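You operate a simulated robot arm through the tools that you are given. There is no shell and no other tool. Be economical: measure what you need, move in short steps, check, and stop when the job is done.

You are at the controls of a simulated two-armed robot. One attempt, no reset.

JOB
Take the cap off the tall clear jar and lay it down on the top of the feed table. Take the spare relay on the tool cabinet top and put it away on the top of the repair bench. Put the white-banded core marked "W-94" from the tool cabinet top on the spare white wheel there and the white-banded core that says "W-21" on the core rack top. Take the blue corner guard and leave it on the wrap stock top shelf. Pull the console cupboard door open. Any order will do. Set down upright: spare relay, white-banded core.

Only the result counts: the job must be done as asked and must still hold three seconds after the hand-in. Knocking over, shifting, dropping, spilling or breaking anything else fails it. Lids that push on must go on centred and level and be pressed home; caps that screw on are set level and turned clockwise until they are tight.

ROBOT AND FRAMES
Two 7-joint arms with fingered hands on one trunk, on a base that drives. Base frame: it is fixed to the floor where the robot stands at the start and does not move with it; the origin is under the middle of the robot, x ahead of it, y to its left, z up; the surface under the hand at the start is at about z = 850. Lengths are in mm, angles in rad, forces in N, time in s.
The left shoulder is at the start at [36, 104, 1170], the right one opposite. With the tool pointing down near the work surface each hand reaches from about 220 to 580 mm from the robot's upright axis, wherever it stands, measured 20 degrees to its own side. Places, roughly: blue corner guard (9x9x7 cm) [6900, -3200, 900]; console cupboard door [400, -3200, 500]; core rack top (72x15 cm) [3980, -4060, 800]; spare relay [2500, -6500, 1000]; spare white wheel (9x9x3 cm) [2700, -6700, 1000]; tall clear jar [500, 250, 1000]; top of the repair bench [3400, -3300, 900]; white-banded core [2750, -6500, 1000]; wrap stock top shelf [7000, -3500, 1300]. Payload 2.4 kg a hand.
The tool frame of a hand sits at the grasp point between the pads (the TCP): z along the fingers, y along the line on which they close. The tips reach 17 mm beyond it. Largest opening 88 mm; the body of the gripper starts 47 mm behind the TCP. The gripper is a hand of 2 fingers: y runs from the thumb to the fingers, the wrist lies at [0, 0, -165] in the tool frame.
Orientation is told as [roll, pitch, yaw] about the base's x, y, z axes, in that order, counted from this pose: with the fingers straight down and closing along the base's y, the tool's x points along the base's -x, its y along +y and its z along -z.

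CONTROLS
- The arms move only by the tool drive_tool. It takes "left_increments", "right_increments" or both (then of equal length, played together; a hand with none holds still); each is a list of rows, each a list of 2 entries, a list of its own where there are three numbers: the shift along the tool's x, y, z in mm, then the turn, a rotation vector about the tool's x, y, z in rad. In form: [[[tx, ty, tz], [ax, ay, az]], ...]. A call has 1 to 12 rows; each row shifts and turns the commanded pose from where the row before left it, along the tool's axes as they then stand. Rows are played at 5 a second. More than 50 mm and 0.15 rad between two rows, and nothing of the call is played. A pose out of reach is approached as far as the arm can. The call stops where the force on the tool passes 40 N (or 10 N more than at its start, if that is more) or the arm is blocked; 0.2 s more then pass. In this call time passes only in rows, and 0.2 s behind the last. The reply holds the time, the measured pose of the TCP, the force on the tool along the base axes, the opening and the grip force, in the units named above and with some noise, with the torque about the TCP (base axes, N m) and any sound that the robot's microphone picked up.
- Cameras (640 x 400 px; columns grow to the right, rows downward): "scene" is now at [110.3, 30.1, 1120]; the picture's right is [0.36, -0.93, 0.00], its down [0.14, 0.05, -0.99] and it looks along [0.92, 0.35, 0.15] (base axes); focal length 214 px, centre (320, 200). "left" rides on the left gripper at [-50, 3, -63] in its tool frame; the picture's right is [-0.06, -1.00, 0.00], its down [0.78, -0.05, -0.62] and it looks along [0.62, -0.04, 0.79] (tool axes); focal length 275 px, centre (320, 200). "right" rides on the right gripper at [50, 3, -63] in its tool frame; the picture's right is [-0.06, 1.00, 0.00], its down [-0.78, -0.05, -0.62] and it looks along [-0.62, -0.04, 0.79] (tool axes); focal length 275 px, centre (320, 200).
- camera(camera): a new picture of that camera. The clock stands still meanwhile.
- move_column(by): slides the trunk up (or, below 0, down) by that many mm; the arms and the scene camera ride with it, the base frame stays. It gives what a move gives, with no picture.
- roll_base(legs): drives the robot by 1 to 6 legs, each [ahead, left, turn to the left] in mm, mm and rad, along the robot's own axes; the way and the turn of a leg run together, so that a leg with both is an arc; at most 1500 mm and 3.142 rad a leg. The arms and the cameras ride along, it lands a little off, and it stops where it bumps. It gives what a move gives.
- finger_targets(finger1, thumb_bend, hand): sets how far each is bent, from 0 (flat) to 100 (curled in); at 30 the hand is open as for a grip, at 70 the pads meet at the TCP. One left out holds its place. A second passes; each finger stops where it meets its share of the squeeze, and holds until it gets a number again. It is the only way to open and close the hand. It gives what a move gives, with no picture; readings hold the bend of each and the force on the fingers (four entries, about 0 where the hand has none), thumb and palm.
- pan_tilt(pan, tilt): turns the head with the scene camera to pan (to the left, within 1.047 rad either way) and tilt (down, from -0.506 to 1.204), counted from straight ahead of the robot. It gives what a move gives.
- locate(camera, pixels): there is no depth. For up to 12 entries [column, row, z] of the newest picture of that camera ("zoom" is the newest enlarged one), the place [x, y] in the base frame at which the ray of that pixel passes the height z, good to about 2 mm. The clock stands still meanwhile.
- close_up(camera, box): a new picture of the part [left, top, right, bottom] of that camera's present view, enlarged. The clock stands still meanwhile.
- hand_in(): hands the job in; it is judged then, once.

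Go step by step. Measure first, check grasps and placings, and put right what went wrong. The budget is 110 turns and 92 pictures, counting those below and the enlarged ones. Unless the task says otherwise, let go and move clear before handing in.

The tools are called as a command line: name --argument value ..., lists and objects as JSON in quotes. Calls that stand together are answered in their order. drive_tool: Moves the arms, as the interface text tells. Its arguments: {"type":"object","properties":{"left_increments":{"type":"array","items":{"type":"array"}},"right_increments":{"type":"array","items":{"type":"array"}}},"required":[]} The other tools are called the same way: move_column (by) slides the trunk up or down; finger_targets (finger1, thumb_bend, hand) moves the fingers one by one; roll_base (legs) drives the base; pan_tilt (pan, tilt) turns the head that bears the scene camera; camera (camera) takes a picture; locate (camera, pixels) gives the place at which the rays of pixels pass given heights; close_up (camera, box) takes an enlarged picture of a part of a camera's view; hand_in () hands the job in.

At the start:

```text
clock: 0.0
left_tool_pos: [341.3, 348.6, 1228.6]
left_ee_rot: [-0.001, -0.001, 0.0]
left_contact_force: [0.9, -0.4, 0.1]
left_moment: [0.04, 0.01, 0.03]
left_finger_gap: 87.9
left_finger_force: 0.0
left_shape: jaw
left_bend: [30.0, 30.0]
left_finger forces: [0.0, 0.1, 0.0, 0.0, 0.1, 0.1]
right_tool_pos: [301.8, 1.0, 1215.0]
right_ee_rot: [0.001, 0.001, 0.0]
right_contact_force: [0.5, -0.2, -0.2]
right_moment: [0.05, 0.02, 0.01]
right_finger_gap: 88.2
right_finger_force: 0.0
right_shape: jaw
right_bend: [30.0, 30.0]
right_finger forces: [0.1, 0.1, 0.1, 0.1, 0.1, 0.0]
trunk travel left (down, up): [-400.0, 450.0]
robot x, y, heading: [1.2, 1.4, 0.002]
head pan, tilt: [0.365, -0.148]
```

scene: 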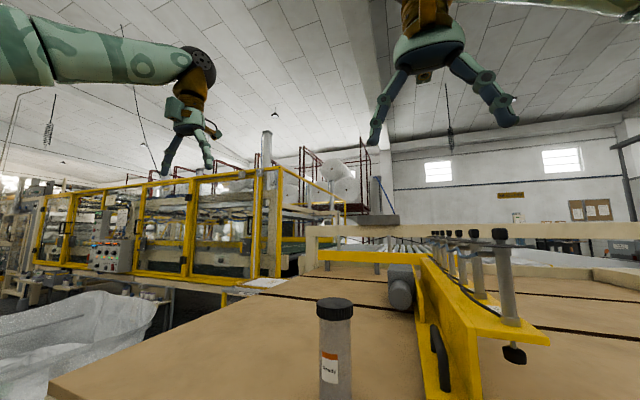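
right: 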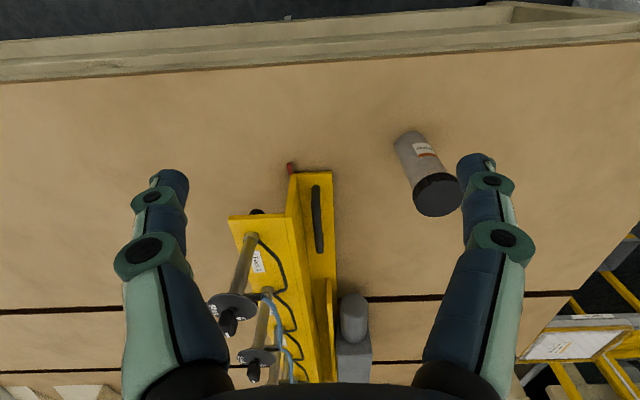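
left: 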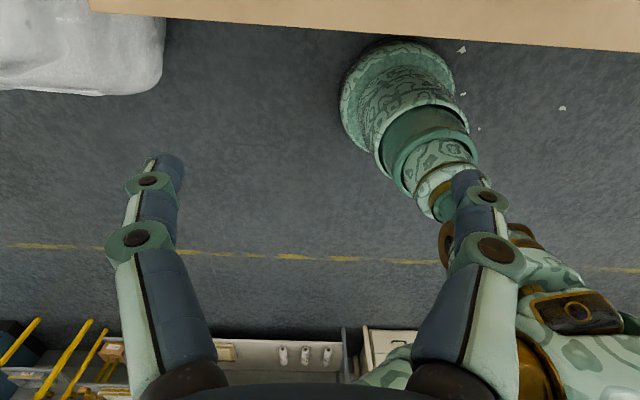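

The jar stands at about (335, 310) in the scene view, with its label. I tilt the head down to see the jar's whole outline before measuring it.

pan_tilt --pan 0.35 --tilt 0.5

camera --camera "scene"

locate --camera "right" --pixels '[[437, 195, 1000], [405, 135, 850], [437, 195, 980], [437, 195, 1020]]'

```text
clock: 1.0
left_tool_pos: [342.4, 347.7, 1229.1]
left_ee_rot: [0.001, 0.001, -0.001]
left_contact_force: [-0.4, 0.5, -0.6]
left_moment: [0.0, 0.04, -0.03]
left_finger_gap: 87.8
left_finger_force: 0.0
left_shape: jaw
left_bend: [30.0, 30.0]
left_finger forces: [0.1, 0.1, 0.0, 0.0, 0.0, 0.0]
right_tool_pos: [302.7, 2.2, 1216.0]
right_ee_rot: [0.0, 0.001, 0.001]
right_contact_force: [0.6, 0.3, 0.3]
right_moment: [-0.04, 0.01, 0.01]
right_finger_gap: 88.0
right_finger_force: 0.1
right_shape: jaw
right_bend: [30.0, 30.0]
right_finger forces: [0.0, 0.1, 0.1, 0.0, 0.0, 0.1]
trunk travel left (down, up): [-400.0, 450.0]
robot x, y, heading: [1.9, -3.4, 0.002]
head pan, tilt: [0.351, 0.499]
```

```text
88 pictures are left
```

scene: 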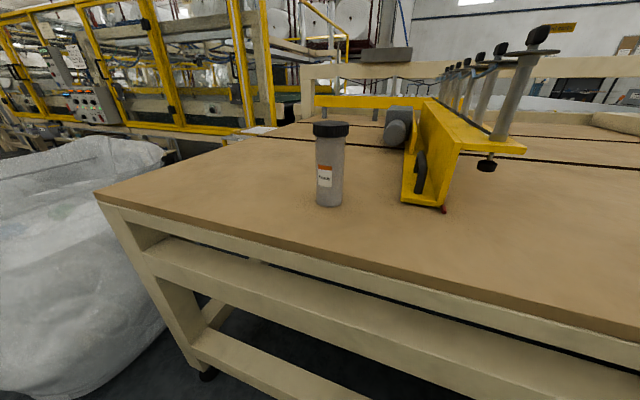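

```text
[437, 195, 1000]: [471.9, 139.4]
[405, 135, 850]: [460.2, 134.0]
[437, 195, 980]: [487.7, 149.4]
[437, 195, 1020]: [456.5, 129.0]
```

The jar's cap is at (330, 129) and its base at (329, 200). I cross both views to fix the jar's height and place.

close_up --camera "scene" --box '[270, 100, 390, 220]'

close_up --camera "right" --box '[360, 100, 500, 240]'

locate --camera "scene" --pixels '[[329, 207, 850], [317, 203, 850], [342, 203, 850], [330, 127, 1000], [330, 127, 980], [330, 127, 1020], [313, 128, 1000], [348, 128, 1000]]'

```text
3.33 times, centred on (330, 160) of scene
```

zoom: 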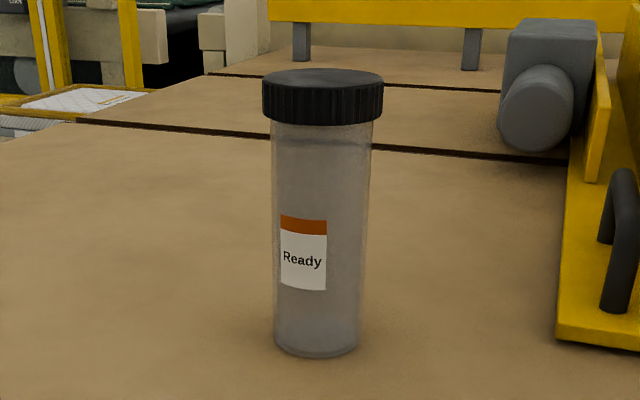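

```text
2.86 times, centred on (430, 170) of right
```

zoom: 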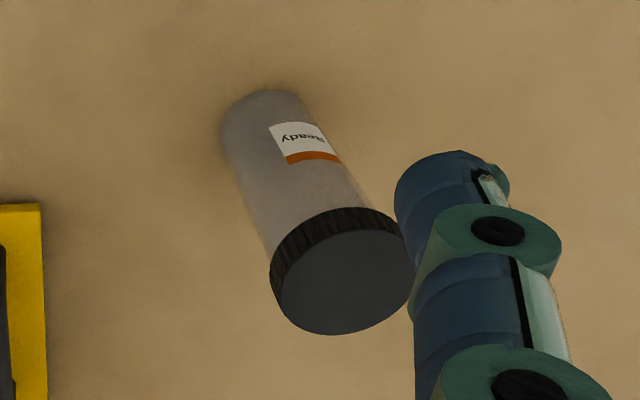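

```text
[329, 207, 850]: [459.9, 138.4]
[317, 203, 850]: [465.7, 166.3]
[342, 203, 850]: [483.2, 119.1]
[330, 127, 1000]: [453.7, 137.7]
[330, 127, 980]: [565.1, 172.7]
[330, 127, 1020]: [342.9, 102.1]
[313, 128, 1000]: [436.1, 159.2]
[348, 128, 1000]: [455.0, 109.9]
```

The jar's axis comes out near (480, 145), base on 850, cap top near 993, cap about 55 mm wide and ribbed (screw cap). I shift the base left so both hands can reach, and turn the left hand to lie horizontal, to hold the jar body.

roll_base --legs '[[0, 100, 0]]'

drive_tool --left_increments '[[[0, 0, 0], [0.0864, -0.0864, 0.0864]], [[0, 0, 0], [0.0864, -0.0864, 0.0864]], [[0, 0, 0], [0.0864, -0.0864, 0.0864]], [[0, 0, 0], [0.0864, -0.0864, 0.0864]], [[0, 0, 0], [0.0864, -0.0864, 0.0864]], [[0, 0, 0], [0.0864, -0.0864, 0.0864]], [[0, 0, 0], [0.0864, -0.0864, 0.0864]], [[0, 0, 0], [0.0864, -0.0864, 0.0864]], [[0, 0, 0], [0.0864, -0.0864, 0.0864]], [[0, 0, 0], [0.0864, -0.0864, 0.0864]], [[0, 0, 0], [0.0864, -0.0864, 0.0864]], [[0, 0, 0], [0.0864, -0.0864, 0.0864]]]'

drive_tool --left_increments '[[[0, 0, 0], [0.0864, -0.0864, 0.0864]], [[0, 0, 0], [0.0864, -0.0864, 0.0864]]]'

camera --camera "scene"

```text
clock: 2.2
left_tool_pos: [340.2, 449.0, 1229.2]
left_ee_rot: [-0.003, 0.0, 0.004]
left_contact_force: [-0.5, -0.2, 0.0]
left_moment: [-0.02, -0.04, -0.03]
left_finger_gap: 87.7
left_finger_force: 0.1
left_shape: jaw
left_bend: [30.0, 30.0]
left_finger forces: [0.0, 0.0, 0.0, 0.0, 0.0, 0.0]
right_tool_pos: [301.2, 104.9, 1214.6]
right_ee_rot: [-0.002, 0.0, 0.002]
right_contact_force: [0.1, -0.5, 0.6]
right_moment: [0.03, 0.01, -0.02]
right_finger_gap: 87.8
right_finger_force: 0.0
right_shape: jaw
right_bend: [30.0, 30.0]
right_finger forces: [0.0, 0.1, 0.1, 0.1, 0.0, 0.0]
trunk travel left (down, up): [-400.0, 450.0]
robot x, y, heading: [3.4, 98.5, 0.001]
head pan, tilt: [0.351, 0.499]
```

```text
clock: 4.8
left_tool_pos: [342.0, 449.7, 1228.3]
left_ee_rot: [-0.702, -1.331, -0.693]
left_contact_force: [-0.4, -0.8, 0.1]
left_moment: [0.03, -0.02, 0.02]
left_finger_gap: 87.9
left_finger_force: 0.1
left_shape: jaw
left_bend: [30.0, 30.0]
left_finger forces: [0.1, 0.0, 0.0, 0.1, 0.0, 0.0]
right_tool_pos: [302.7, 102.4, 1213.9]
right_ee_rot: [0.001, 0.001, 0.0]
right_contact_force: [-0.2, 0.5, -0.1]
right_moment: [-0.02, 0.04, -0.01]
right_finger_gap: 87.7
right_finger_force: 0.0
right_shape: jaw
right_bend: [30.0, 30.0]
right_finger forces: [0.1, 0.0, 0.1, 0.0, 0.0, 0.0]
trunk travel left (down, up): [-400.0, 450.0]
robot x, y, heading: [-1.3, 100.1, 0.003]
head pan, tilt: [0.351, 0.499]
```

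```text
clock: 5.4
left_tool_pos: [340.0, 448.0, 1229.1]
left_ee_rot: [2.768, -1.569, 1.947]
left_contact_force: [-0.1, -0.2, -0.5]
left_moment: [-0.01, -0.02, -0.01]
left_finger_gap: 88.1
left_finger_force: 0.1
left_shape: jaw
left_bend: [30.0, 30.0]
left_finger forces: [0.0, 0.0, 0.0, 0.0, 0.0, 0.1]
right_tool_pos: [301.7, 102.4, 1214.8]
right_ee_rot: [0.0, 0.002, 0.001]
right_contact_force: [0.1, -0.2, -0.1]
right_moment: [0.03, 0.01, -0.01]
right_finger_gap: 87.8
right_finger_force: 0.0
right_shape: jaw
right_bend: [30.0, 30.0]
right_finger forces: [0.1, 0.0, 0.0, 0.1, 0.0, 0.0]
trunk travel left (down, up): [-400.0, 450.0]
robot x, y, heading: [-2.6, 100.4, 0.008]
head pan, tilt: [0.351, 0.499]
```

```text
85 pictures are left
```

scene: 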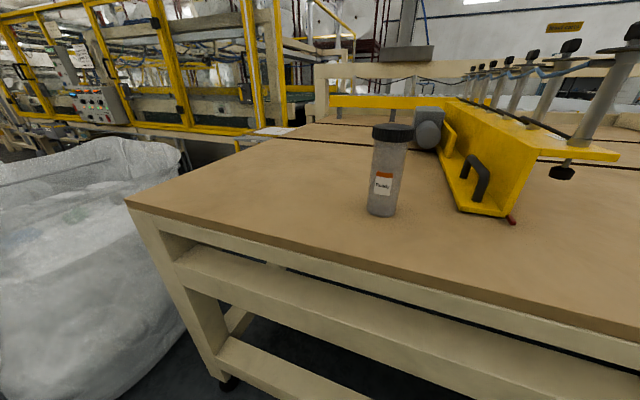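

The left hand is horizontal now. I re-measure the jar from the new viewpoint (cap (393, 131), base (382, 214)).

close_up --camera "scene" --box '[330, 110, 450, 230]'

locate --camera "scene" --pixels '[[382, 217, 850], [368, 212, 850], [396, 212, 850], [393, 128, 1000], [393, 128, 990], [128, 201, 850]]'

camera --camera "right"

```text
3.33 times, centred on (390, 170) of scene
```

zoom: 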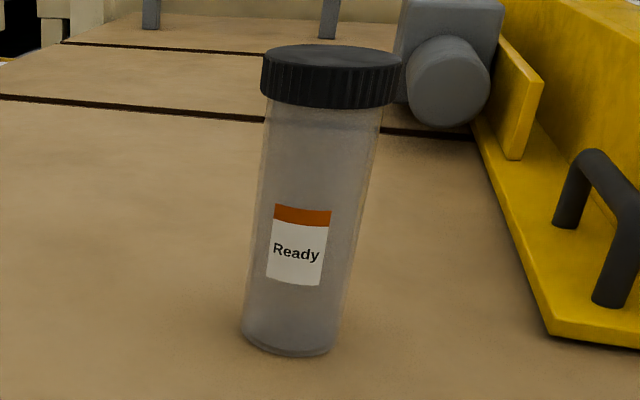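

```text
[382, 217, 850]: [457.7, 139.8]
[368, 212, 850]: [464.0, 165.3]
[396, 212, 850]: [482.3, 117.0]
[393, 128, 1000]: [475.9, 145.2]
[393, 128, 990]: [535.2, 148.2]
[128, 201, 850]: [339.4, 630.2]
```

```text
83 pictures are left
```

right: 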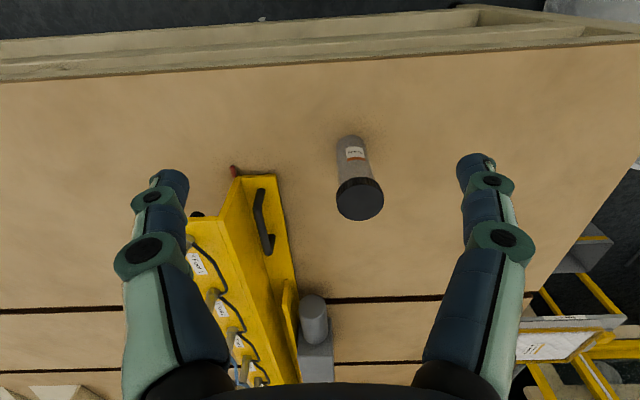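

locate --camera "right" --pixels '[[360, 199, 1000], [360, 199, 990], [336, 199, 995], [384, 199, 995], [350, 135, 850]]'

drive_tool --left_increments '[[[45, 15, 0], [0, 0, 0]], [[45, 15, 0], [0, 0, 0]], [[45, 20, 20], [0, 0, 0]], [[45, 20, 20], [0, 0, 0]], [[40, 20, 20], [0, 0, 0]], [[40, 20, 20], [0, 0, 0]], [[40, 15, 20], [0, 0, 0]], [[29, 12, 40], [0, 0, 0]], [[0, 0, 40], [0, 0, 0]]]'

camera --camera "scene"

camera --camera "left"

```text
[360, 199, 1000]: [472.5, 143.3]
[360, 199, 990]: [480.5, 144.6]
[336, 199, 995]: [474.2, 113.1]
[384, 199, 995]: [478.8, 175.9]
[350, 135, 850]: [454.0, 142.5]
```

```text
refused: row 3 steps farther than a row can; nothing moved
```

```text
82 pictures are left
```

scene: 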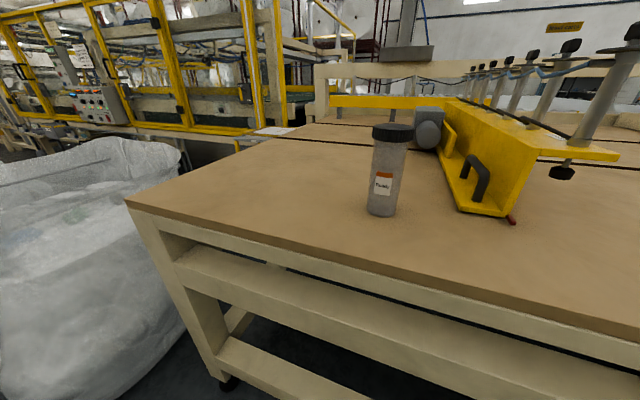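

```text
81 pictures are left
```

left: 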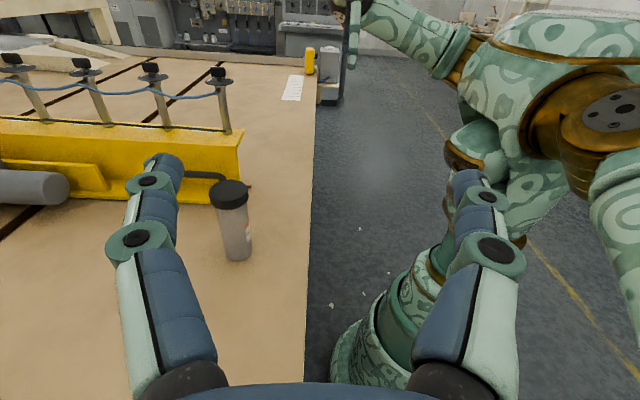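

The cap's axis is near (477, 144), its top at z 996 and width about 62 mm. That call was refused for step length and nothing moved; I resend it in shorter rows, to stop at y = 260 short of the jar.

drive_tool --left_increments '[[[36, 15.3, 20.9], [0, 0, 0]], [[36, 15.3, 20.9], [0, 0, 0]], [[36, 15.3, 20.9], [0, 0, 0]], [[36, 15.3, 20.9], [0, 0, 0]], [[36, 15.3, 20.9], [0, 0, 0]], [[36, 15.3, 20.9], [0, 0, 0]], [[36, 15.3, 20.9], [0, 0, 0]], [[36, 15.3, 20.9], [0, 0, 0]], [[36, 15.3, 20.9], [0, 0, 0]]]'

camera --camera "left"

camera --camera "scene"

```text
clock: 7.4
left_tool_pos: [461.5, 262.1, 912.7]
left_ee_rot: [1.434, -1.569, -3.001]
left_contact_force: [0.4, -0.1, -0.2]
left_moment: [0.04, 0.04, 0.02]
left_finger_gap: 87.9
left_finger_force: 0.1
left_shape: jaw
left_bend: [30.0, 30.0]
left_finger forces: [0.0, 0.1, 0.1, 0.0, 0.0, 0.0]
left hand out of reach, approached as far as the arm can: row 9
right_tool_pos: [301.8, 102.2, 1214.7]
right_ee_rot: [0.0, 0.001, 0.001]
right_contact_force: [-1.0, -0.2, 0.8]
right_moment: [-0.01, 0.0, 0.01]
right_finger_gap: 87.7
right_finger_force: 0.0
right_shape: jaw
right_bend: [30.0, 30.0]
right_finger forces: [0.0, 0.0, 0.0, 0.0, 0.1, 0.0]
trunk travel left (down, up): [-400.0, 450.0]
robot x, y, heading: [1.3, 98.4, -0.0]
head pan, tilt: [0.351, 0.499]
```

```text
80 pictures are left
```

left: 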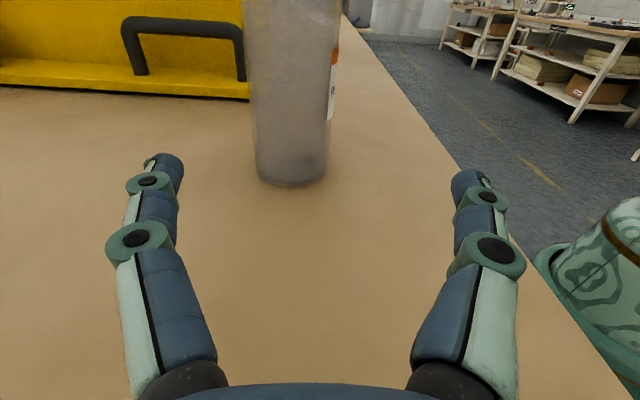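

```text
79 pictures are left
```

scene: 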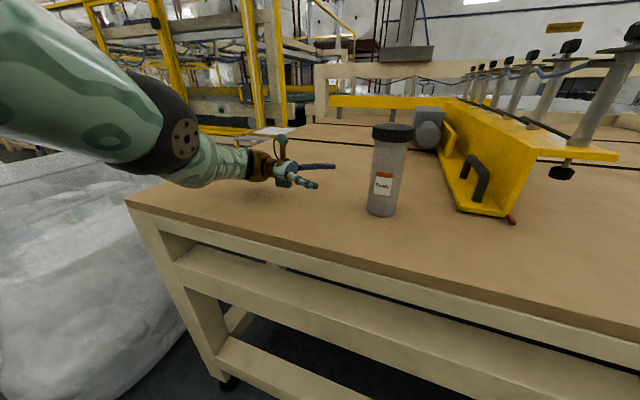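

Row 9 fell a little short (x 461, z 913). The jar lies ahead between the fingers at columns 250–335; going on in y brings the wrist nearer the shoulder, so I advance 40 mm and see.

drive_tool --left_increments '[[[0, 0, 20], [0, 0, 0]], [[0, 0, 20], [0, 0, 0]]]'

```text
clock: 8.0
left_tool_pos: [463.0, 218.2, 912.5]
left_ee_rot: [-1.43, -1.57, -0.138]
left_contact_force: [-0.1, -0.7, -0.4]
left_moment: [0.02, 0.0, 0.02]
left_finger_gap: 87.6
left_finger_force: 0.1
left_shape: jaw
left_bend: [30.0, 30.0]
left_finger forces: [0.0, 0.1, 0.0, 0.0, 0.0, 0.0]
right_tool_pos: [302.5, 102.5, 1214.5]
right_ee_rot: [0.0, 0.001, 0.002]
right_contact_force: [0.0, 0.1, -0.3]
right_moment: [0.0, -0.04, 0.0]
right_finger_gap: 88.0
right_finger_force: 0.0
right_shape: jaw
right_bend: [30.0, 30.0]
right_finger forces: [0.1, 0.0, 0.1, 0.0, 0.0, 0.1]
trunk travel left (down, up): [-400.0, 450.0]
robot x, y, heading: [0.6, 105.5, 0.004]
head pan, tilt: [0.351, 0.499]
```

Reach is good and the pose is level. I centre x on the jar (+14) and slide in to y = 146.

drive_tool --left_increments '[[[0, 14, 0], [0, 0, 0]], [[0, 0, 24], [0, 0, 0]], [[0, 0, 24], [0, 0, 0]], [[0, 0, 24], [0, 0, 0]]]'

camera --camera "left"

```text
clock: 9.0
left_tool_pos: [485.9, 144.4, 910.1]
left_ee_rot: [3.047, -1.57, 1.669]
left_contact_force: [-0.1, 0.0, -0.1]
left_moment: [0.03, -0.05, 0.01]
left_finger_gap: 87.5
left_finger_force: 0.0
left_shape: jaw
left_bend: [30.0, 30.0]
left_finger forces: [0.0, 0.1, 0.0, 0.0, 0.0, 0.1]
left hand out of reach, approached as far as the arm can: row 3
right_tool_pos: [302.9, 102.5, 1214.8]
right_ee_rot: [0.0, 0.0, 0.001]
right_contact_force: [0.5, -0.5, -0.1]
right_moment: [0.03, 0.0, 0.0]
right_finger_gap: 87.8
right_finger_force: 0.1
right_shape: jaw
right_bend: [30.0, 30.0]
right_finger forces: [0.0, 0.1, 0.0, 0.0, 0.1, 0.1]
trunk travel left (down, up): [-400.0, 450.0]
robot x, y, heading: [3.1, 103.9, 0.003]
head pan, tilt: [0.351, 0.499]
```

```text
78 pictures are left
```

left: 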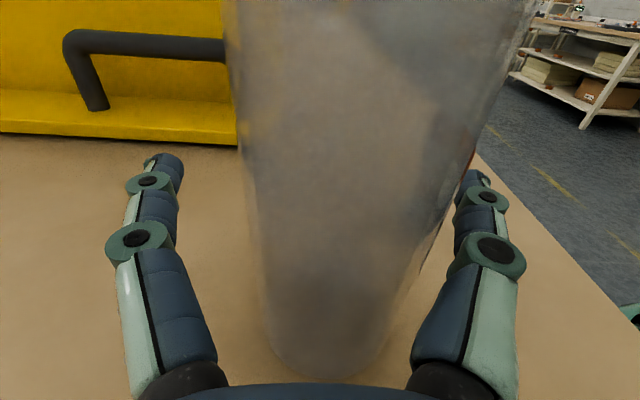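

The jar (columns 242–448 at row 180) sits some 9 mm to the robot side of the hand's middle. I shift by -9 in tool y and close the left hand on the body.

drive_tool --left_increments '[[[0, -9, 0], [0, 0, 0]]]'

finger_targets --hand "left" --finger1 46 --thumb_bend 46

camera --camera "left"

```text
clock: 9.4
left_tool_pos: [483.8, 145.7, 905.3]
left_ee_rot: [2.914, -1.569, 1.801]
left_contact_force: [-0.2, 0.4, -0.1]
left_moment: [0.0, 0.02, 0.03]
left_finger_gap: 88.0
left_finger_force: 0.1
left_shape: jaw
left_bend: [30.0, 30.0]
left_finger forces: [0.1, 0.0, 0.0, 0.1, 0.1, 0.0]
left hand out of reach, approached as far as the arm can: row 1
right_tool_pos: [301.7, 102.3, 1215.1]
right_ee_rot: [-0.001, 0.001, 0.003]
right_contact_force: [0.0, -0.1, 0.4]
right_moment: [-0.02, 0.02, 0.0]
right_finger_gap: 88.2
right_finger_force: 0.1
right_shape: jaw
right_bend: [30.0, 30.0]
right_finger forces: [0.0, 0.0, 0.0, 0.0, 0.0, 0.0]
trunk travel left (down, up): [-400.0, 450.0]
robot x, y, heading: [1.8, 101.9, 0.002]
head pan, tilt: [0.351, 0.499]
```

```text
clock: 10.4
left_tool_pos: [482.4, 146.2, 905.4]
left_ee_rot: [-3.092, -1.57, 1.523]
left_contact_force: [-0.7, -0.1, 0.1]
left_moment: [0.04, -0.03, -0.02]
left_finger_gap: 49.4
left_finger_force: 0.3
left_shape: fingers
left_bend: [46.0, 46.0]
left_finger forces: [0.0, 0.0, 0.0, 0.1, 0.5, 0.0]
right_tool_pos: [302.8, 101.7, 1215.4]
right_ee_rot: [0.001, -0.001, 0.003]
right_contact_force: [0.0, -0.4, -0.8]
right_moment: [0.04, -0.03, -0.03]
right_finger_gap: 87.7
right_finger_force: 0.0
right_shape: jaw
right_bend: [30.0, 30.0]
right_finger forces: [0.1, 0.0, 0.0, 0.1, 0.1, 0.0]
trunk travel left (down, up): [-400.0, 450.0]
robot x, y, heading: [1.6, 98.1, 0.003]
head pan, tilt: [0.351, 0.499]
```

```text
77 pictures are left
```

left: 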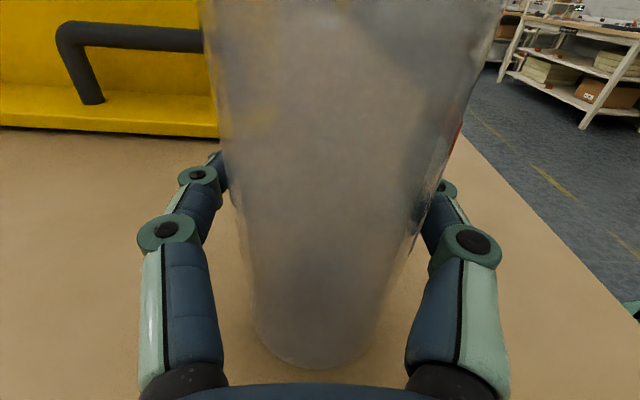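

Only light touch at gap 49 mm. I close further, stopping at the squeeze, and at the same time bring the right hand over the cap in the next step.

finger_targets --hand "left" --finger1 56 --thumb_bend 56

drive_tool --right_increments '[[[-35, 8, 0], [0, 0, 0]], [[-35, 8, 0], [0, 0, 0]], [[-35, 8, 20], [0, 0, 0]], [[-35, 8, 20], [0, 0, 0]], [[-35, 10, 25], [0, 0, 0]], [[0, 0, 40], [0, 0, 0]], [[0, 0, 40], [0, 0, 0]]]'

camera --camera "right"

camera --camera "scene"

```text
clock: 11.4
left_tool_pos: [481.9, 146.5, 904.9]
left_ee_rot: [-3.104, -1.571, 1.537]
left_contact_force: [-0.7, -1.0, 0.9]
left_moment: [-0.02, -0.01, 0.0]
left_finger_gap: 40.2
left_finger_force: 3.6
left_shape: fingers
left_bend: [49.0, 53.0]
left_finger forces: [3.5, 0.0, 0.0, 0.0, 4.0, 0.0]
right_tool_pos: [301.6, 103.0, 1214.9]
right_ee_rot: [0.001, 0.001, 0.002]
right_contact_force: [0.3, -0.8, -0.2]
right_moment: [0.01, 0.0, -0.02]
right_finger_gap: 87.9
right_finger_force: 0.1
right_shape: jaw
right_bend: [30.0, 30.0]
right_finger forces: [0.0, 0.1, 0.0, 0.0, 0.0, 0.1]
trunk travel left (down, up): [-400.0, 450.0]
robot x, y, heading: [-0.4, 99.1, 0.005]
head pan, tilt: [0.351, 0.499]
```

```text
clock: 13.0
left_tool_pos: [481.3, 144.9, 906.0]
left_ee_rot: [-3.026, -1.57, 1.455]
left_contact_force: [0.9, 0.4, -0.8]
left_moment: [0.01, 0.03, 0.0]
left_finger_gap: 40.2
left_finger_force: 3.7
left_shape: fingers
left_bend: [50.0, 53.0]
left_finger forces: [3.7, 0.0, 0.1, 0.0, 3.6, 0.0]
right_tool_pos: [475.1, 148.4, 1070.4]
right_ee_rot: [0.0, -0.002, 0.003]
right_contact_force: [0.2, 0.1, -0.2]
right_moment: [-0.01, -0.01, 0.01]
right_finger_gap: 88.1
right_finger_force: 0.1
right_shape: jaw
right_bend: [30.0, 30.0]
right_finger forces: [0.0, 0.0, 0.0, 0.1, 0.1, 0.1]
trunk travel left (down, up): [-400.0, 450.0]
robot x, y, heading: [-1.8, 99.5, 0.006]
head pan, tilt: [0.351, 0.499]
```

```text
76 pictures are left
```

right: 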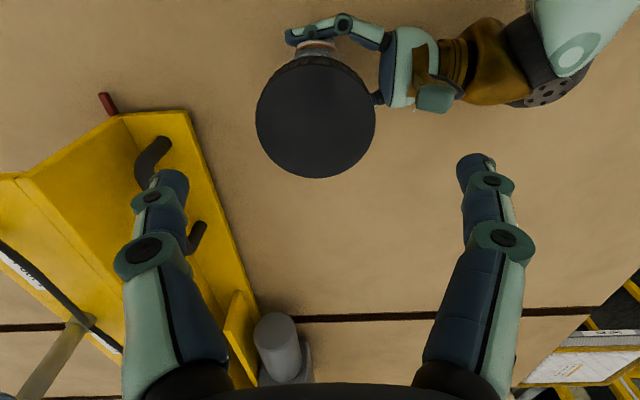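

```text
75 pictures are left
```

scene: 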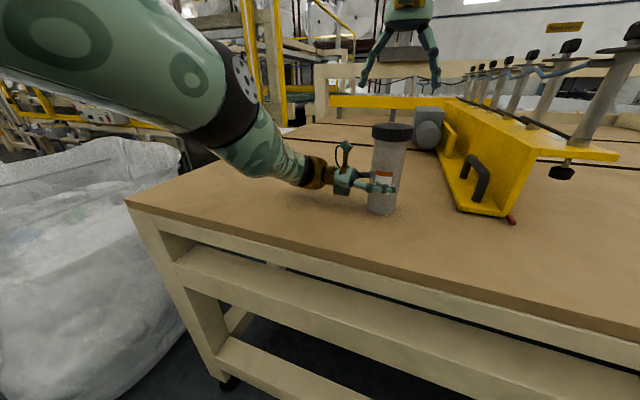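

The left hand holds the body (3.7 N each side). In the right view the cap's top is centred at (316, 118); I locate it to centre the right hand.

locate --camera "right" --pixels '[[316, 118, 996], [257, 118, 996], [375, 118, 996]]'

```text
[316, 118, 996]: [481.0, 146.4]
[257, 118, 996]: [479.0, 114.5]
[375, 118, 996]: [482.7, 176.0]
```

Cap centre is (481, 146). I pre-turn the right hand 0.6 rad clockwise and descend over the cap to z = 986.

drive_tool --right_increments '[[[-5, -2, 0], [0, 0, 0]], [[0, 0, 0], [0, 0, 0.15]], [[0, 0, 0], [0, 0, 0.15]], [[0, 0, 0], [0, 0, 0.15]], [[0, 0, 0], [0, 0, 0.15]], [[0, 0, 25], [0, 0, 0]], [[0, 0, 25], [0, 0, 0]], [[0, 0, 20], [0, 0, 0]], [[0, 0, 15], [0, 0, 0]]]'

finger_targets --hand "right" --finger1 56 --thumb_bend 56

camera --camera "right"

```text
clock: 15.0
left_tool_pos: [483.2, 146.2, 904.9]
left_ee_rot: [-3.039, -1.572, 1.47]
left_contact_force: [0.4, 0.1, 0.3]
left_moment: [-0.01, -0.04, 0.02]
left_finger_gap: 40.1
left_finger_force: 3.9
left_shape: fingers
left_bend: [50.0, 53.0]
left_finger forces: [3.7, 0.1, 0.0, 0.1, 3.7, 0.0]
right_tool_pos: [480.5, 142.9, 984.7]
right_ee_rot: [0.0, -0.002, -0.598]
right_contact_force: [-0.3, -0.4, -0.7]
right_moment: [0.02, 0.03, -0.01]
right_finger_gap: 87.9
right_finger_force: 0.1
right_shape: jaw
right_bend: [30.0, 30.0]
right_finger forces: [0.1, 0.0, 0.0, 0.1, 0.0, 0.0]
trunk travel left (down, up): [-400.0, 450.0]
robot x, y, heading: [-0.1, 102.0, 0.005]
head pan, tilt: [0.351, 0.499]
```

```text
clock: 16.0
left_tool_pos: [482.1, 145.5, 905.6]
left_ee_rot: [-3.13, -1.568, 1.562]
left_contact_force: [-0.9, -1.0, 0.3]
left_moment: [0.02, -0.02, 0.02]
left_finger_gap: 40.2
left_finger_force: 4.3
left_shape: fingers
left_bend: [50.0, 53.0]
left_finger forces: [3.3, 0.0, 0.0, 0.0, 4.1, 0.1]
right_tool_pos: [482.6, 143.3, 984.7]
right_ee_rot: [0.002, -0.001, -0.597]
right_contact_force: [-0.2, 0.6, -1.0]
right_moment: [0.02, -0.02, -0.02]
right_finger_gap: 48.2
right_finger_force: 8.8
right_shape: fingers
right_bend: [50.0, 51.0]
right_finger forces: [9.6, 0.0, 0.0, 0.0, 8.2, 0.1]
trunk travel left (down, up): [-400.0, 450.0]
robot x, y, heading: [2.5, 100.1, 0.003]
head pan, tilt: [0.351, 0.499]
```

```text
74 pictures are left
```

right: 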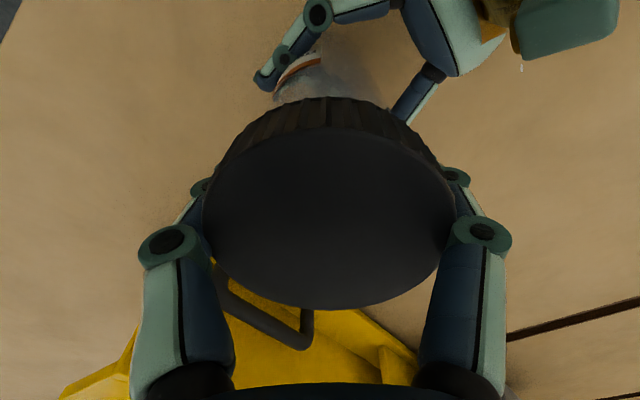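

The right hand grips the cap at 48 mm. I tighten both grips a bit, then turn the cap counter-clockwise while watching the torque.

finger_targets --hand "left" --finger1 66 --thumb_bend 66

finger_targets --hand "right" --finger1 66 --thumb_bend 66

drive_tool --right_increments '[[[0, 0, 0], [0, 0, -0.15]], [[0, 0, 0], [0, 0, -0.15]], [[0, 0, 0], [0, 0, -0.15]], [[0, 0, 0], [0, 0, -0.15]], [[0, 0, 0], [0, 0, -0.15]], [[0, 0, 0], [0, 0, -0.15]], [[0, 0, 0], [0, 0, -0.15]], [[0, 0, 0], [0, 0, -0.15]]]'

camera --camera "scene"

```text
clock: 17.0
left_tool_pos: [483.5, 146.3, 904.8]
left_ee_rot: [3.123, -1.571, 1.59]
left_contact_force: [-2.7, -1.9, 1.1]
left_moment: [-0.02, -0.05, -0.04]
left_finger_gap: 39.0
left_finger_force: 10.3
left_shape: fingers
left_bend: [51.0, 58.0]
left_finger forces: [8.8, 0.0, 0.1, 0.0, 10.9, 0.1]
right_tool_pos: [482.8, 142.8, 985.8]
right_ee_rot: [0.001, -0.001, -0.598]
right_contact_force: [0.6, 2.2, 0.4]
right_moment: [0.01, -0.01, -0.02]
right_finger_gap: 48.3
right_finger_force: 8.2
right_shape: fingers
right_bend: [50.0, 52.0]
right_finger forces: [9.8, 0.0, 0.1, 0.0, 7.4, 0.0]
trunk travel left (down, up): [-400.0, 450.0]
robot x, y, heading: [-0.9, 98.5, 0.003]
head pan, tilt: [0.351, 0.499]
```

```text
clock: 18.0
left_tool_pos: [482.7, 146.5, 905.4]
left_ee_rot: [-3.099, -1.568, 1.532]
left_contact_force: [0.2, 0.0, 1.3]
left_moment: [-0.02, -0.02, 0.02]
left_finger_gap: 38.7
left_finger_force: 9.3
left_shape: fingers
left_bend: [51.0, 58.0]
left_finger forces: [9.0, 0.1, 0.0, 0.0, 9.9, 0.2]
right_tool_pos: [481.5, 141.9, 984.1]
right_ee_rot: [-0.001, 0.0, -0.597]
right_contact_force: [1.6, -0.1, -2.5]
right_moment: [-0.05, 0.02, 0.02]
right_finger_gap: 46.4
right_finger_force: 16.1
right_shape: fingers
right_bend: [53.0, 56.0]
right_finger forces: [15.8, 0.1, 0.0, 0.0, 15.3, 0.1]
trunk travel left (down, up): [-400.0, 450.0]
robot x, y, heading: [-0.7, 102.1, 0.002]
head pan, tilt: [0.351, 0.499]
```

```text
clock: 19.8
left_tool_pos: [482.4, 147.0, 905.5]
left_ee_rot: [-2.959, -1.57, 1.391]
left_contact_force: [-3.1, -0.7, 1.2]
left_moment: [0.03, -0.12, 0.1]
left_finger_gap: 34.1
left_finger_force: 9.4
left_shape: fingers
left_bend: [58.0, 59.0]
left_finger forces: [7.3, 0.0, 0.0, 0.0, 11.2, 0.0]
right_tool_pos: [481.9, 142.9, 985.5]
right_ee_rot: [0.001, 0.001, 0.605]
right_contact_force: [2.7, 0.9, -0.6]
right_moment: [-0.04, -0.14, -0.14]
right_finger_gap: 45.6
right_finger_force: 15.3
right_shape: fingers
right_bend: [55.0, 57.0]
right_finger forces: [14.9, 0.1, 0.0, 0.1, 15.7, 0.1]
trunk travel left (down, up): [-400.0, 450.0]
robot x, y, heading: [-0.6, 101.3, 0.001]
head pan, tilt: [0.351, 0.499]
```

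```text
73 pictures are left
```

scene: 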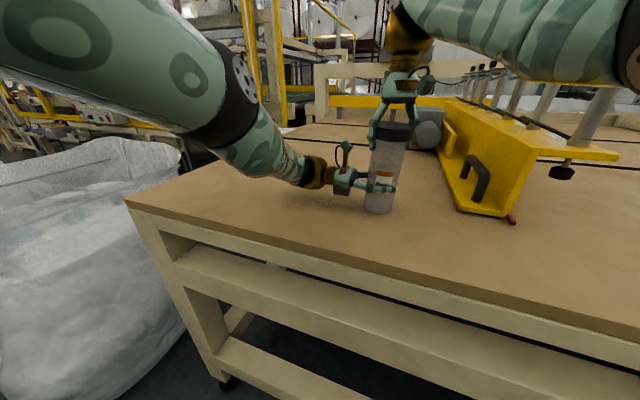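

The hand turned 1.2 rad at only about 0.14 N m. I look closely for whether the cap has turned against the jar or the jar turned too.

close_up --camera "scene" --box '[330, 110, 450, 230]'

camera --camera "left"

```text
3.33 times, centred on (390, 170) of scene
```

zoom: 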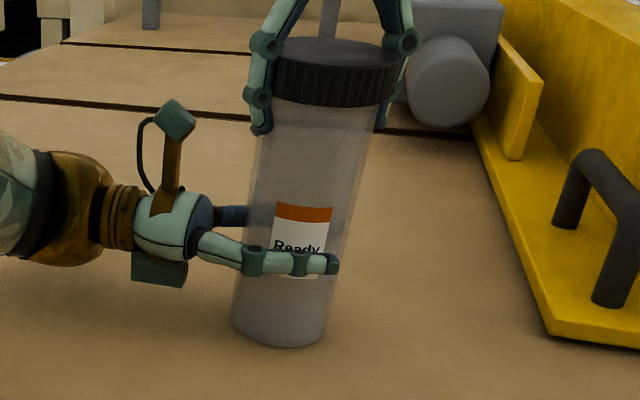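

```text
71 pictures are left
```

left: 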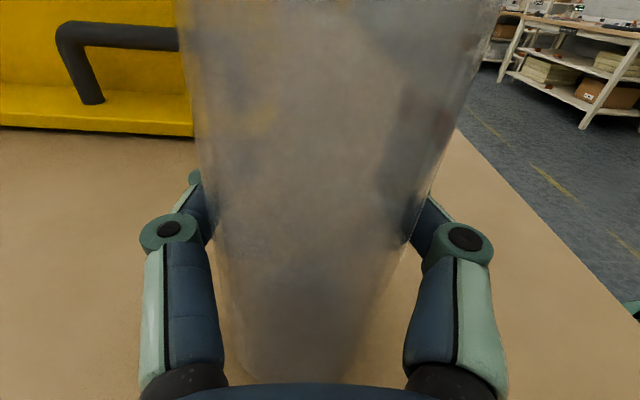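

The label has not turned, so the left hand holds while the cap turns. I turn on another 0.9 rad.

drive_tool --right_increments '[[[0, 0, 0], [0, 0, -0.15]], [[0, 0, 0], [0, 0, -0.15]], [[0, 0, 0], [0, 0, -0.15]], [[0, 0, 0], [0, 0, -0.15]], [[0, 0, 0], [0, 0, -0.15]], [[0, 0, 0], [0, 0, -0.15]]]'

close_up --camera "scene" --box '[330, 110, 450, 230]'

```text
clock: 21.2
left_tool_pos: [483.8, 145.4, 905.5]
left_ee_rot: [-2.903, -1.571, 1.333]
left_contact_force: [-3.6, -2.0, -0.3]
left_moment: [0.01, -0.02, 0.14]
left_finger_gap: 34.3
left_finger_force: 9.6
left_shape: fingers
left_bend: [58.0, 59.0]
left_finger forces: [7.6, 0.1, 0.0, 0.0, 11.8, 0.0]
right_tool_pos: [482.1, 143.0, 986.0]
right_ee_rot: [-0.001, -0.001, 1.504]
right_contact_force: [3.7, 0.5, 1.0]
right_moment: [-0.04, -0.29, -0.14]
right_finger_gap: 45.5
right_finger_force: 14.5
right_shape: fingers
right_bend: [55.0, 57.0]
right_finger forces: [13.6, 0.0, 0.0, 0.0, 16.7, 0.0]
trunk travel left (down, up): [-400.0, 450.0]
robot x, y, heading: [-1.2, 96.1, 0.003]
head pan, tilt: [0.351, 0.499]
```

```text
3.33 times, centred on (390, 170) of scene
```

zoom: 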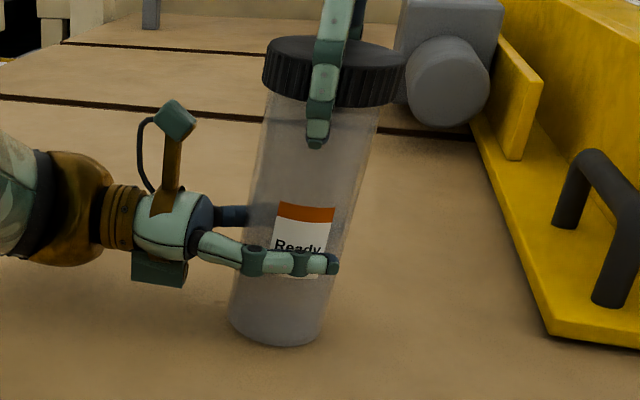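

About 2.1 rad turned so far and the torque about z is still 0.14. I turn on as far as the wrist allows, 0.9 rad more.

drive_tool --right_increments '[[[0, 0, 0], [0, 0, -0.15]], [[0, 0, 0], [0, 0, -0.15]], [[0, 0, 0], [0, 0, -0.15]], [[0, 0, 0], [0, 0, -0.15]], [[0, 0, 0], [0, 0, -0.15]], [[0, 0, 0], [0, 0, -0.15]]]'

drive_tool --right_increments '[[[0, 0, -2], [0, 0, 0]]]'

```text
clock: 22.6
left_tool_pos: [482.3, 146.5, 905.5]
left_ee_rot: [-3.061, -1.569, 1.494]
left_contact_force: [-3.3, -3.2, 0.3]
left_moment: [0.02, -0.02, 0.06]
left_finger_gap: 34.1
left_finger_force: 10.2
left_shape: fingers
left_bend: [58.0, 59.0]
left_finger forces: [7.9, 0.1, 0.0, 0.0, 11.8, 0.1]
right_tool_pos: [483.1, 143.3, 985.5]
right_ee_rot: [0.0, 0.0, 2.304]
right_contact_force: [3.8, 3.9, 6.1]
right_moment: [0.26, -0.35, -0.11]
right_finger_gap: 44.9
right_finger_force: 15.0
right_shape: fingers
right_bend: [57.0, 57.0]
right_finger forces: [13.0, 0.1, 0.0, 0.0, 17.3, 0.1]
right hand out of reach, approached as far as the arm can: row 6
trunk travel left (down, up): [-400.0, 450.0]
robot x, y, heading: [-2.1, 96.0, 0.002]
head pan, tilt: [0.351, 0.499]
```

```text
clock: 23.0
left_tool_pos: [481.7, 145.9, 904.7]
left_ee_rot: [-3.033, -1.568, 1.46]
left_contact_force: [-3.3, -2.7, 1.4]
left_moment: [-0.01, -0.03, 0.08]
left_finger_gap: 34.2
left_finger_force: 9.2
left_shape: fingers
left_bend: [58.0, 59.0]
left_finger forces: [7.7, 0.0, 0.0, 0.0, 12.2, 0.0]
right_tool_pos: [482.2, 144.1, 986.6]
right_ee_rot: [0.0, 0.001, 2.301]
right_contact_force: [3.6, 3.7, -0.9]
right_moment: [0.27, -0.32, -0.08]
right_finger_gap: 44.9
right_finger_force: 16.0
right_shape: fingers
right_bend: [57.0, 57.0]
right_finger forces: [14.1, 0.0, 0.1, 0.0, 17.9, 0.1]
trunk travel left (down, up): [-400.0, 450.0]
robot x, y, heading: [-2.0, 102.9, 0.0]
head pan, tilt: [0.351, 0.499]
```

The upward push on the hand was the cap climbing its thread; it is still engaged. I let go, wind the right hand back 2.9 rad, and regrip for another pass.

finger_targets --hand "right" --finger1 32 --thumb_bend 32

drive_tool --right_increments '[[[0, 0, 0], [0, 0, 0.15]], [[0, 0, 0], [0, 0, 0.15]], [[0, 0, 0], [0, 0, 0.15]], [[0, 0, 0], [0, 0, 0.15]], [[0, 0, 0], [0, 0, 0.15]], [[0, 0, 0], [0, 0, 0.15]], [[0, 0, 0], [0, 0, 0.15]], [[0, 0, 0], [0, 0, 0.15]], [[0, 0, 0], [0, 0, 0.15]], [[0, 0, 0], [0, 0, 0.15]], [[0, 0, 0], [0, 0, 0.15]], [[0, 0, 0], [0, 0, 0.15]]]'

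drive_tool --right_increments '[[[0, 0, 0], [0, 0, 0.15]], [[0, 0, 0], [0, 0, 0.15]], [[0, 0, 0], [0, 0, 0.15]], [[0, 0, 0], [0, 0, 0.15]], [[0, 0, 0], [0, 0, 0.15]], [[0, 0, 0], [0, 0, 0.15]], [[0, 0, 0], [0, 0, 0.15]]]'

camera --camera "right"

close_up --camera "scene" --box '[330, 110, 450, 230]'

```text
clock: 24.0
left_tool_pos: [483.1, 145.6, 905.2]
left_ee_rot: [-2.939, -1.57, 1.37]
left_contact_force: [0.0, 0.9, -0.7]
left_moment: [0.0, 0.03, 0.01]
left_finger_gap: 33.8
left_finger_force: 9.5
left_shape: fingers
left_bend: [57.0, 59.0]
left_finger forces: [9.4, 0.0, 0.0, 0.0, 9.4, 0.0]
right_tool_pos: [482.1, 143.0, 986.0]
right_ee_rot: [0.001, -0.001, 2.298]
right_contact_force: [-0.2, 0.0, -0.7]
right_moment: [-0.03, 0.0, -0.03]
right_finger_gap: 79.2
right_finger_force: 0.0
right_shape: fingers
right_bend: [32.0, 32.0]
right_finger forces: [0.1, 0.0, 0.0, 0.1, 0.0, 0.0]
trunk travel left (down, up): [-400.0, 450.0]
robot x, y, heading: [-0.9, 97.7, 0.007]
head pan, tilt: [0.351, 0.499]
```

```text
clock: 26.6
left_tool_pos: [482.4, 145.7, 905.7]
left_ee_rot: [-2.899, -1.569, 1.331]
left_contact_force: [-0.3, -1.0, -0.6]
left_moment: [-0.02, 0.04, 0.0]
left_finger_gap: 34.2
left_finger_force: 9.9
left_shape: fingers
left_bend: [57.0, 60.0]
left_finger forces: [9.7, 0.1, 0.1, 0.1, 9.5, 0.0]
right_tool_pos: [483.2, 143.3, 987.4]
right_ee_rot: [0.0, -0.001, 0.496]
right_contact_force: [-0.4, -0.2, -0.1]
right_moment: [-0.02, -0.05, -0.01]
right_finger_gap: 79.9
right_finger_force: 0.0
right_shape: fingers
right_bend: [32.0, 32.0]
right_finger forces: [0.1, 0.1, 0.0, 0.0, 0.1, 0.1]
trunk travel left (down, up): [-400.0, 450.0]
robot x, y, heading: [1.9, 103.4, 0.004]
head pan, tilt: [0.351, 0.499]
```

```text
clock: 28.2
left_tool_pos: [482.7, 145.2, 905.2]
left_ee_rot: [-2.93, -1.57, 1.361]
left_contact_force: [1.0, 0.4, 0.6]
left_moment: [0.0, 0.02, 0.03]
left_finger_gap: 34.1
left_finger_force: 9.6
left_shape: fingers
left_bend: [57.0, 60.0]
left_finger forces: [9.6, 0.0, 0.0, 0.0, 9.7, 0.0]
right_tool_pos: [481.9, 143.2, 986.8]
right_ee_rot: [-0.001, -0.003, -0.55]
right_contact_force: [-0.3, -0.3, 0.7]
right_moment: [0.02, -0.02, 0.01]
right_finger_gap: 79.7
right_finger_force: 0.4
right_shape: fingers
right_bend: [32.0, 32.0]
right_finger forces: [0.1, 0.1, 0.0, 0.1, 0.0, 0.0]
trunk travel left (down, up): [-400.0, 450.0]
robot x, y, heading: [0.9, 98.1, 0.001]
head pan, tilt: [0.351, 0.499]
```

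```text
69 pictures are left
```

right: 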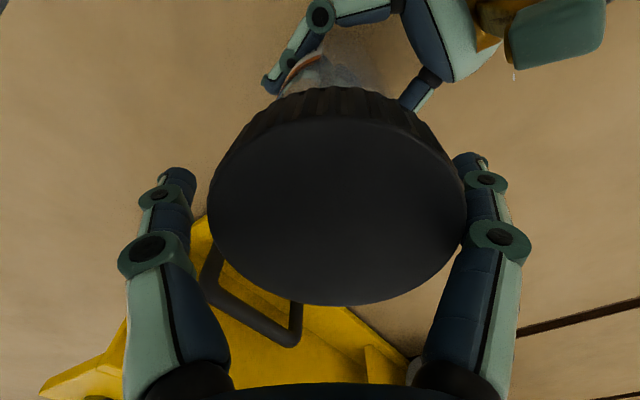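

```text
3.33 times, centred on (390, 170) of scene
```

zoom: 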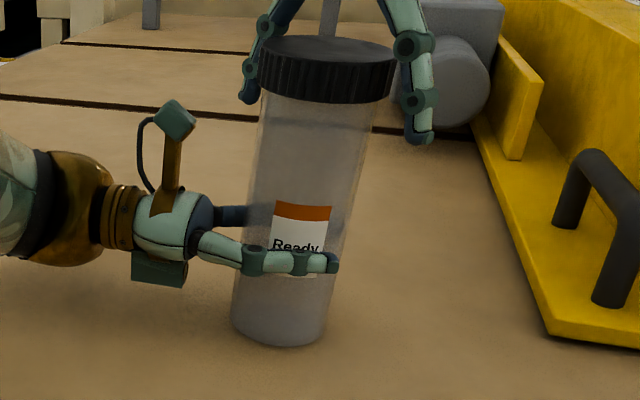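

The jar and label hold still. The cap sits about 3 mm toward +tool y; I recentre, regrip and turn 2.7 rad more with a slight rise.

drive_tool --right_increments '[[[0, 3, -1], [0, 0, 0]]]'

finger_targets --hand "right" --finger1 66 --thumb_bend 66

drive_tool --right_increments '[[[0, 0, 0], [0, 0, -0.15]], [[0, 0, -0.2], [0, 0, -0.15]], [[0, 0, -0.2], [0, 0, -0.15]], [[0, 0, -0.2], [0, 0, -0.15]], [[0, 0, -0.2], [0, 0, -0.15]], [[0, 0, -0.2], [0, 0, -0.15]], [[0, 0, -0.2], [0, 0, -0.15]], [[0, 0, -0.2], [0, 0, -0.15]], [[0, 0, -0.2], [0, 0, -0.15]], [[0, 0, -0.2], [0, 0, -0.15]], [[0, 0, -0.2], [0, 0, -0.15]], [[0, 0, -0.2], [0, 0, -0.15]]]'

drive_tool --right_increments '[[[0, 0, -0.2], [0, 0, -0.15]], [[0, 0, -0.2], [0, 0, -0.15]], [[0, 0, -0.2], [0, 0, -0.15]], [[0, 0, -0.2], [0, 0, -0.15]], [[0, 0, -0.2], [0, 0, -0.15]], [[0, 0, -0.2], [0, 0, -0.15]]]'

drive_tool --right_increments '[[[0, 0, -2], [0, 0, 0]], [[0, 0, -2], [0, 0, 0]]]'

close_up --camera "scene" --box '[330, 110, 450, 230]'

```text
clock: 28.6
left_tool_pos: [482.4, 145.9, 905.7]
left_ee_rot: [-2.901, -1.569, 1.33]
left_contact_force: [0.4, -0.3, -1.3]
left_moment: [0.0, -0.01, 0.0]
left_finger_gap: 33.9
left_finger_force: 9.6
left_shape: fingers
left_bend: [57.0, 60.0]
left_finger forces: [9.6, 0.1, 0.0, 0.1, 9.7, 0.0]
right_tool_pos: [483.5, 146.1, 987.8]
right_ee_rot: [0.002, 0.0, -0.549]
right_contact_force: [-1.0, 0.3, 0.5]
right_moment: [0.0, 0.0, -0.01]
right_finger_gap: 79.8
right_finger_force: 0.1
right_shape: fingers
right_bend: [32.0, 32.0]
right_finger forces: [0.0, 0.0, 0.0, 0.0, 0.0, 0.0]
trunk travel left (down, up): [-400.0, 450.0]
robot x, y, heading: [0.6, 98.1, 0.004]
head pan, tilt: [0.351, 0.499]
```

```text
clock: 29.6
left_tool_pos: [482.4, 146.2, 905.6]
left_ee_rot: [-3.065, -1.57, 1.494]
left_contact_force: [0.4, 2.0, -0.1]
left_moment: [-0.02, -0.03, 0.03]
left_finger_gap: 34.1
left_finger_force: 10.0
left_shape: fingers
left_bend: [57.0, 60.0]
left_finger forces: [9.8, 0.0, 0.1, 0.0, 9.5, 0.1]
right_tool_pos: [484.0, 145.3, 987.5]
right_ee_rot: [0.001, 0.0, -0.548]
right_contact_force: [0.0, -0.8, -0.8]
right_moment: [-0.08, 0.06, 0.0]
right_finger_gap: 46.3
right_finger_force: 15.9
right_shape: fingers
right_bend: [52.0, 56.0]
right_finger forces: [14.9, 0.0, 0.0, 0.0, 15.7, 0.0]
trunk travel left (down, up): [-400.0, 450.0]
robot x, y, heading: [2.1, 99.7, -0.002]
head pan, tilt: [0.351, 0.499]
```

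```text
clock: 32.2
left_tool_pos: [482.4, 146.1, 904.7]
left_ee_rot: [3.027, -1.569, 1.686]
left_contact_force: [0.2, -1.1, 2.5]
left_moment: [0.05, -0.06, 0.07]
left_finger_gap: 26.6
left_finger_force: 10.6
left_shape: fingers
left_bend: [62.0, 62.0]
left_finger forces: [10.5, 0.0, 0.1, 0.1, 10.8, 0.1]
right_tool_pos: [482.9, 145.3, 990.4]
right_ee_rot: [0.0, 0.0, 1.253]
right_contact_force: [0.7, 0.0, -0.5]
right_moment: [0.0, -0.02, -0.06]
right_finger_gap: 45.6
right_finger_force: 14.5
right_shape: fingers
right_bend: [54.0, 57.0]
right_finger forces: [14.3, 0.0, 0.0, 0.1, 14.5, 0.0]
trunk travel left (down, up): [-400.0, 450.0]
robot x, y, heading: [-0.4, 102.4, 0.002]
head pan, tilt: [0.351, 0.499]
```

```text
clock: 33.6
left_tool_pos: [483.0, 146.0, 904.9]
left_ee_rot: [-3.13, -1.572, 1.56]
left_contact_force: [1.3, -1.2, 1.9]
left_moment: [0.05, 0.04, 0.1]
left_finger_gap: 26.6
left_finger_force: 10.7
left_shape: fingers
left_bend: [62.0, 62.0]
left_finger forces: [11.2, 0.0, 0.1, 0.0, 10.5, 0.0]
right_tool_pos: [483.9, 145.4, 992.2]
right_ee_rot: [0.001, 0.0, 2.154]
right_contact_force: [-0.2, 0.7, 0.2]
right_moment: [-0.04, -0.11, -0.14]
right_finger_gap: 45.4
right_finger_force: 13.9
right_shape: fingers
right_bend: [56.0, 57.0]
right_finger forces: [14.3, 0.1, 0.0, 0.0, 14.6, 0.0]
trunk travel left (down, up): [-400.0, 450.0]
robot x, y, heading: [-0.3, 97.5, 0.004]
head pan, tilt: [0.351, 0.499]
```

```text
clock: 34.2
left_tool_pos: [482.7, 146.8, 904.7]
left_ee_rot: [-3.075, -1.569, 1.507]
left_contact_force: [0.1, -0.7, 2.1]
left_moment: [0.07, 0.05, 0.02]
left_finger_gap: 26.4
left_finger_force: 10.5
left_shape: fingers
left_bend: [62.0, 62.0]
left_finger forces: [10.9, 0.1, 0.0, 0.0, 9.9, 0.0]
right_tool_pos: [483.4, 145.3, 994.7]
right_ee_rot: [0.002, 0.0, 2.152]
right_contact_force: [-0.5, 0.9, -2.3]
right_moment: [-0.02, -0.02, -0.03]
right_finger_gap: 45.2
right_finger_force: 13.9
right_shape: fingers
right_bend: [56.0, 57.0]
right_finger forces: [14.2, 0.0, 0.0, 0.0, 14.2, 0.0]
trunk travel left (down, up): [-400.0, 450.0]
robot x, y, heading: [-1.4, 103.4, -0.002]
head pan, tilt: [0.351, 0.499]
```

```text
3.33 times, centred on (390, 170) of scene
```

zoom: 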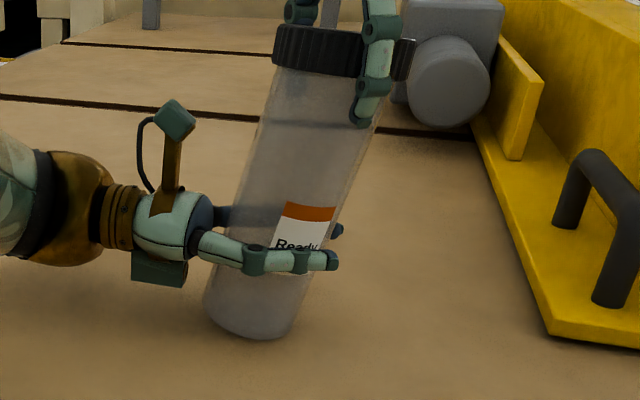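

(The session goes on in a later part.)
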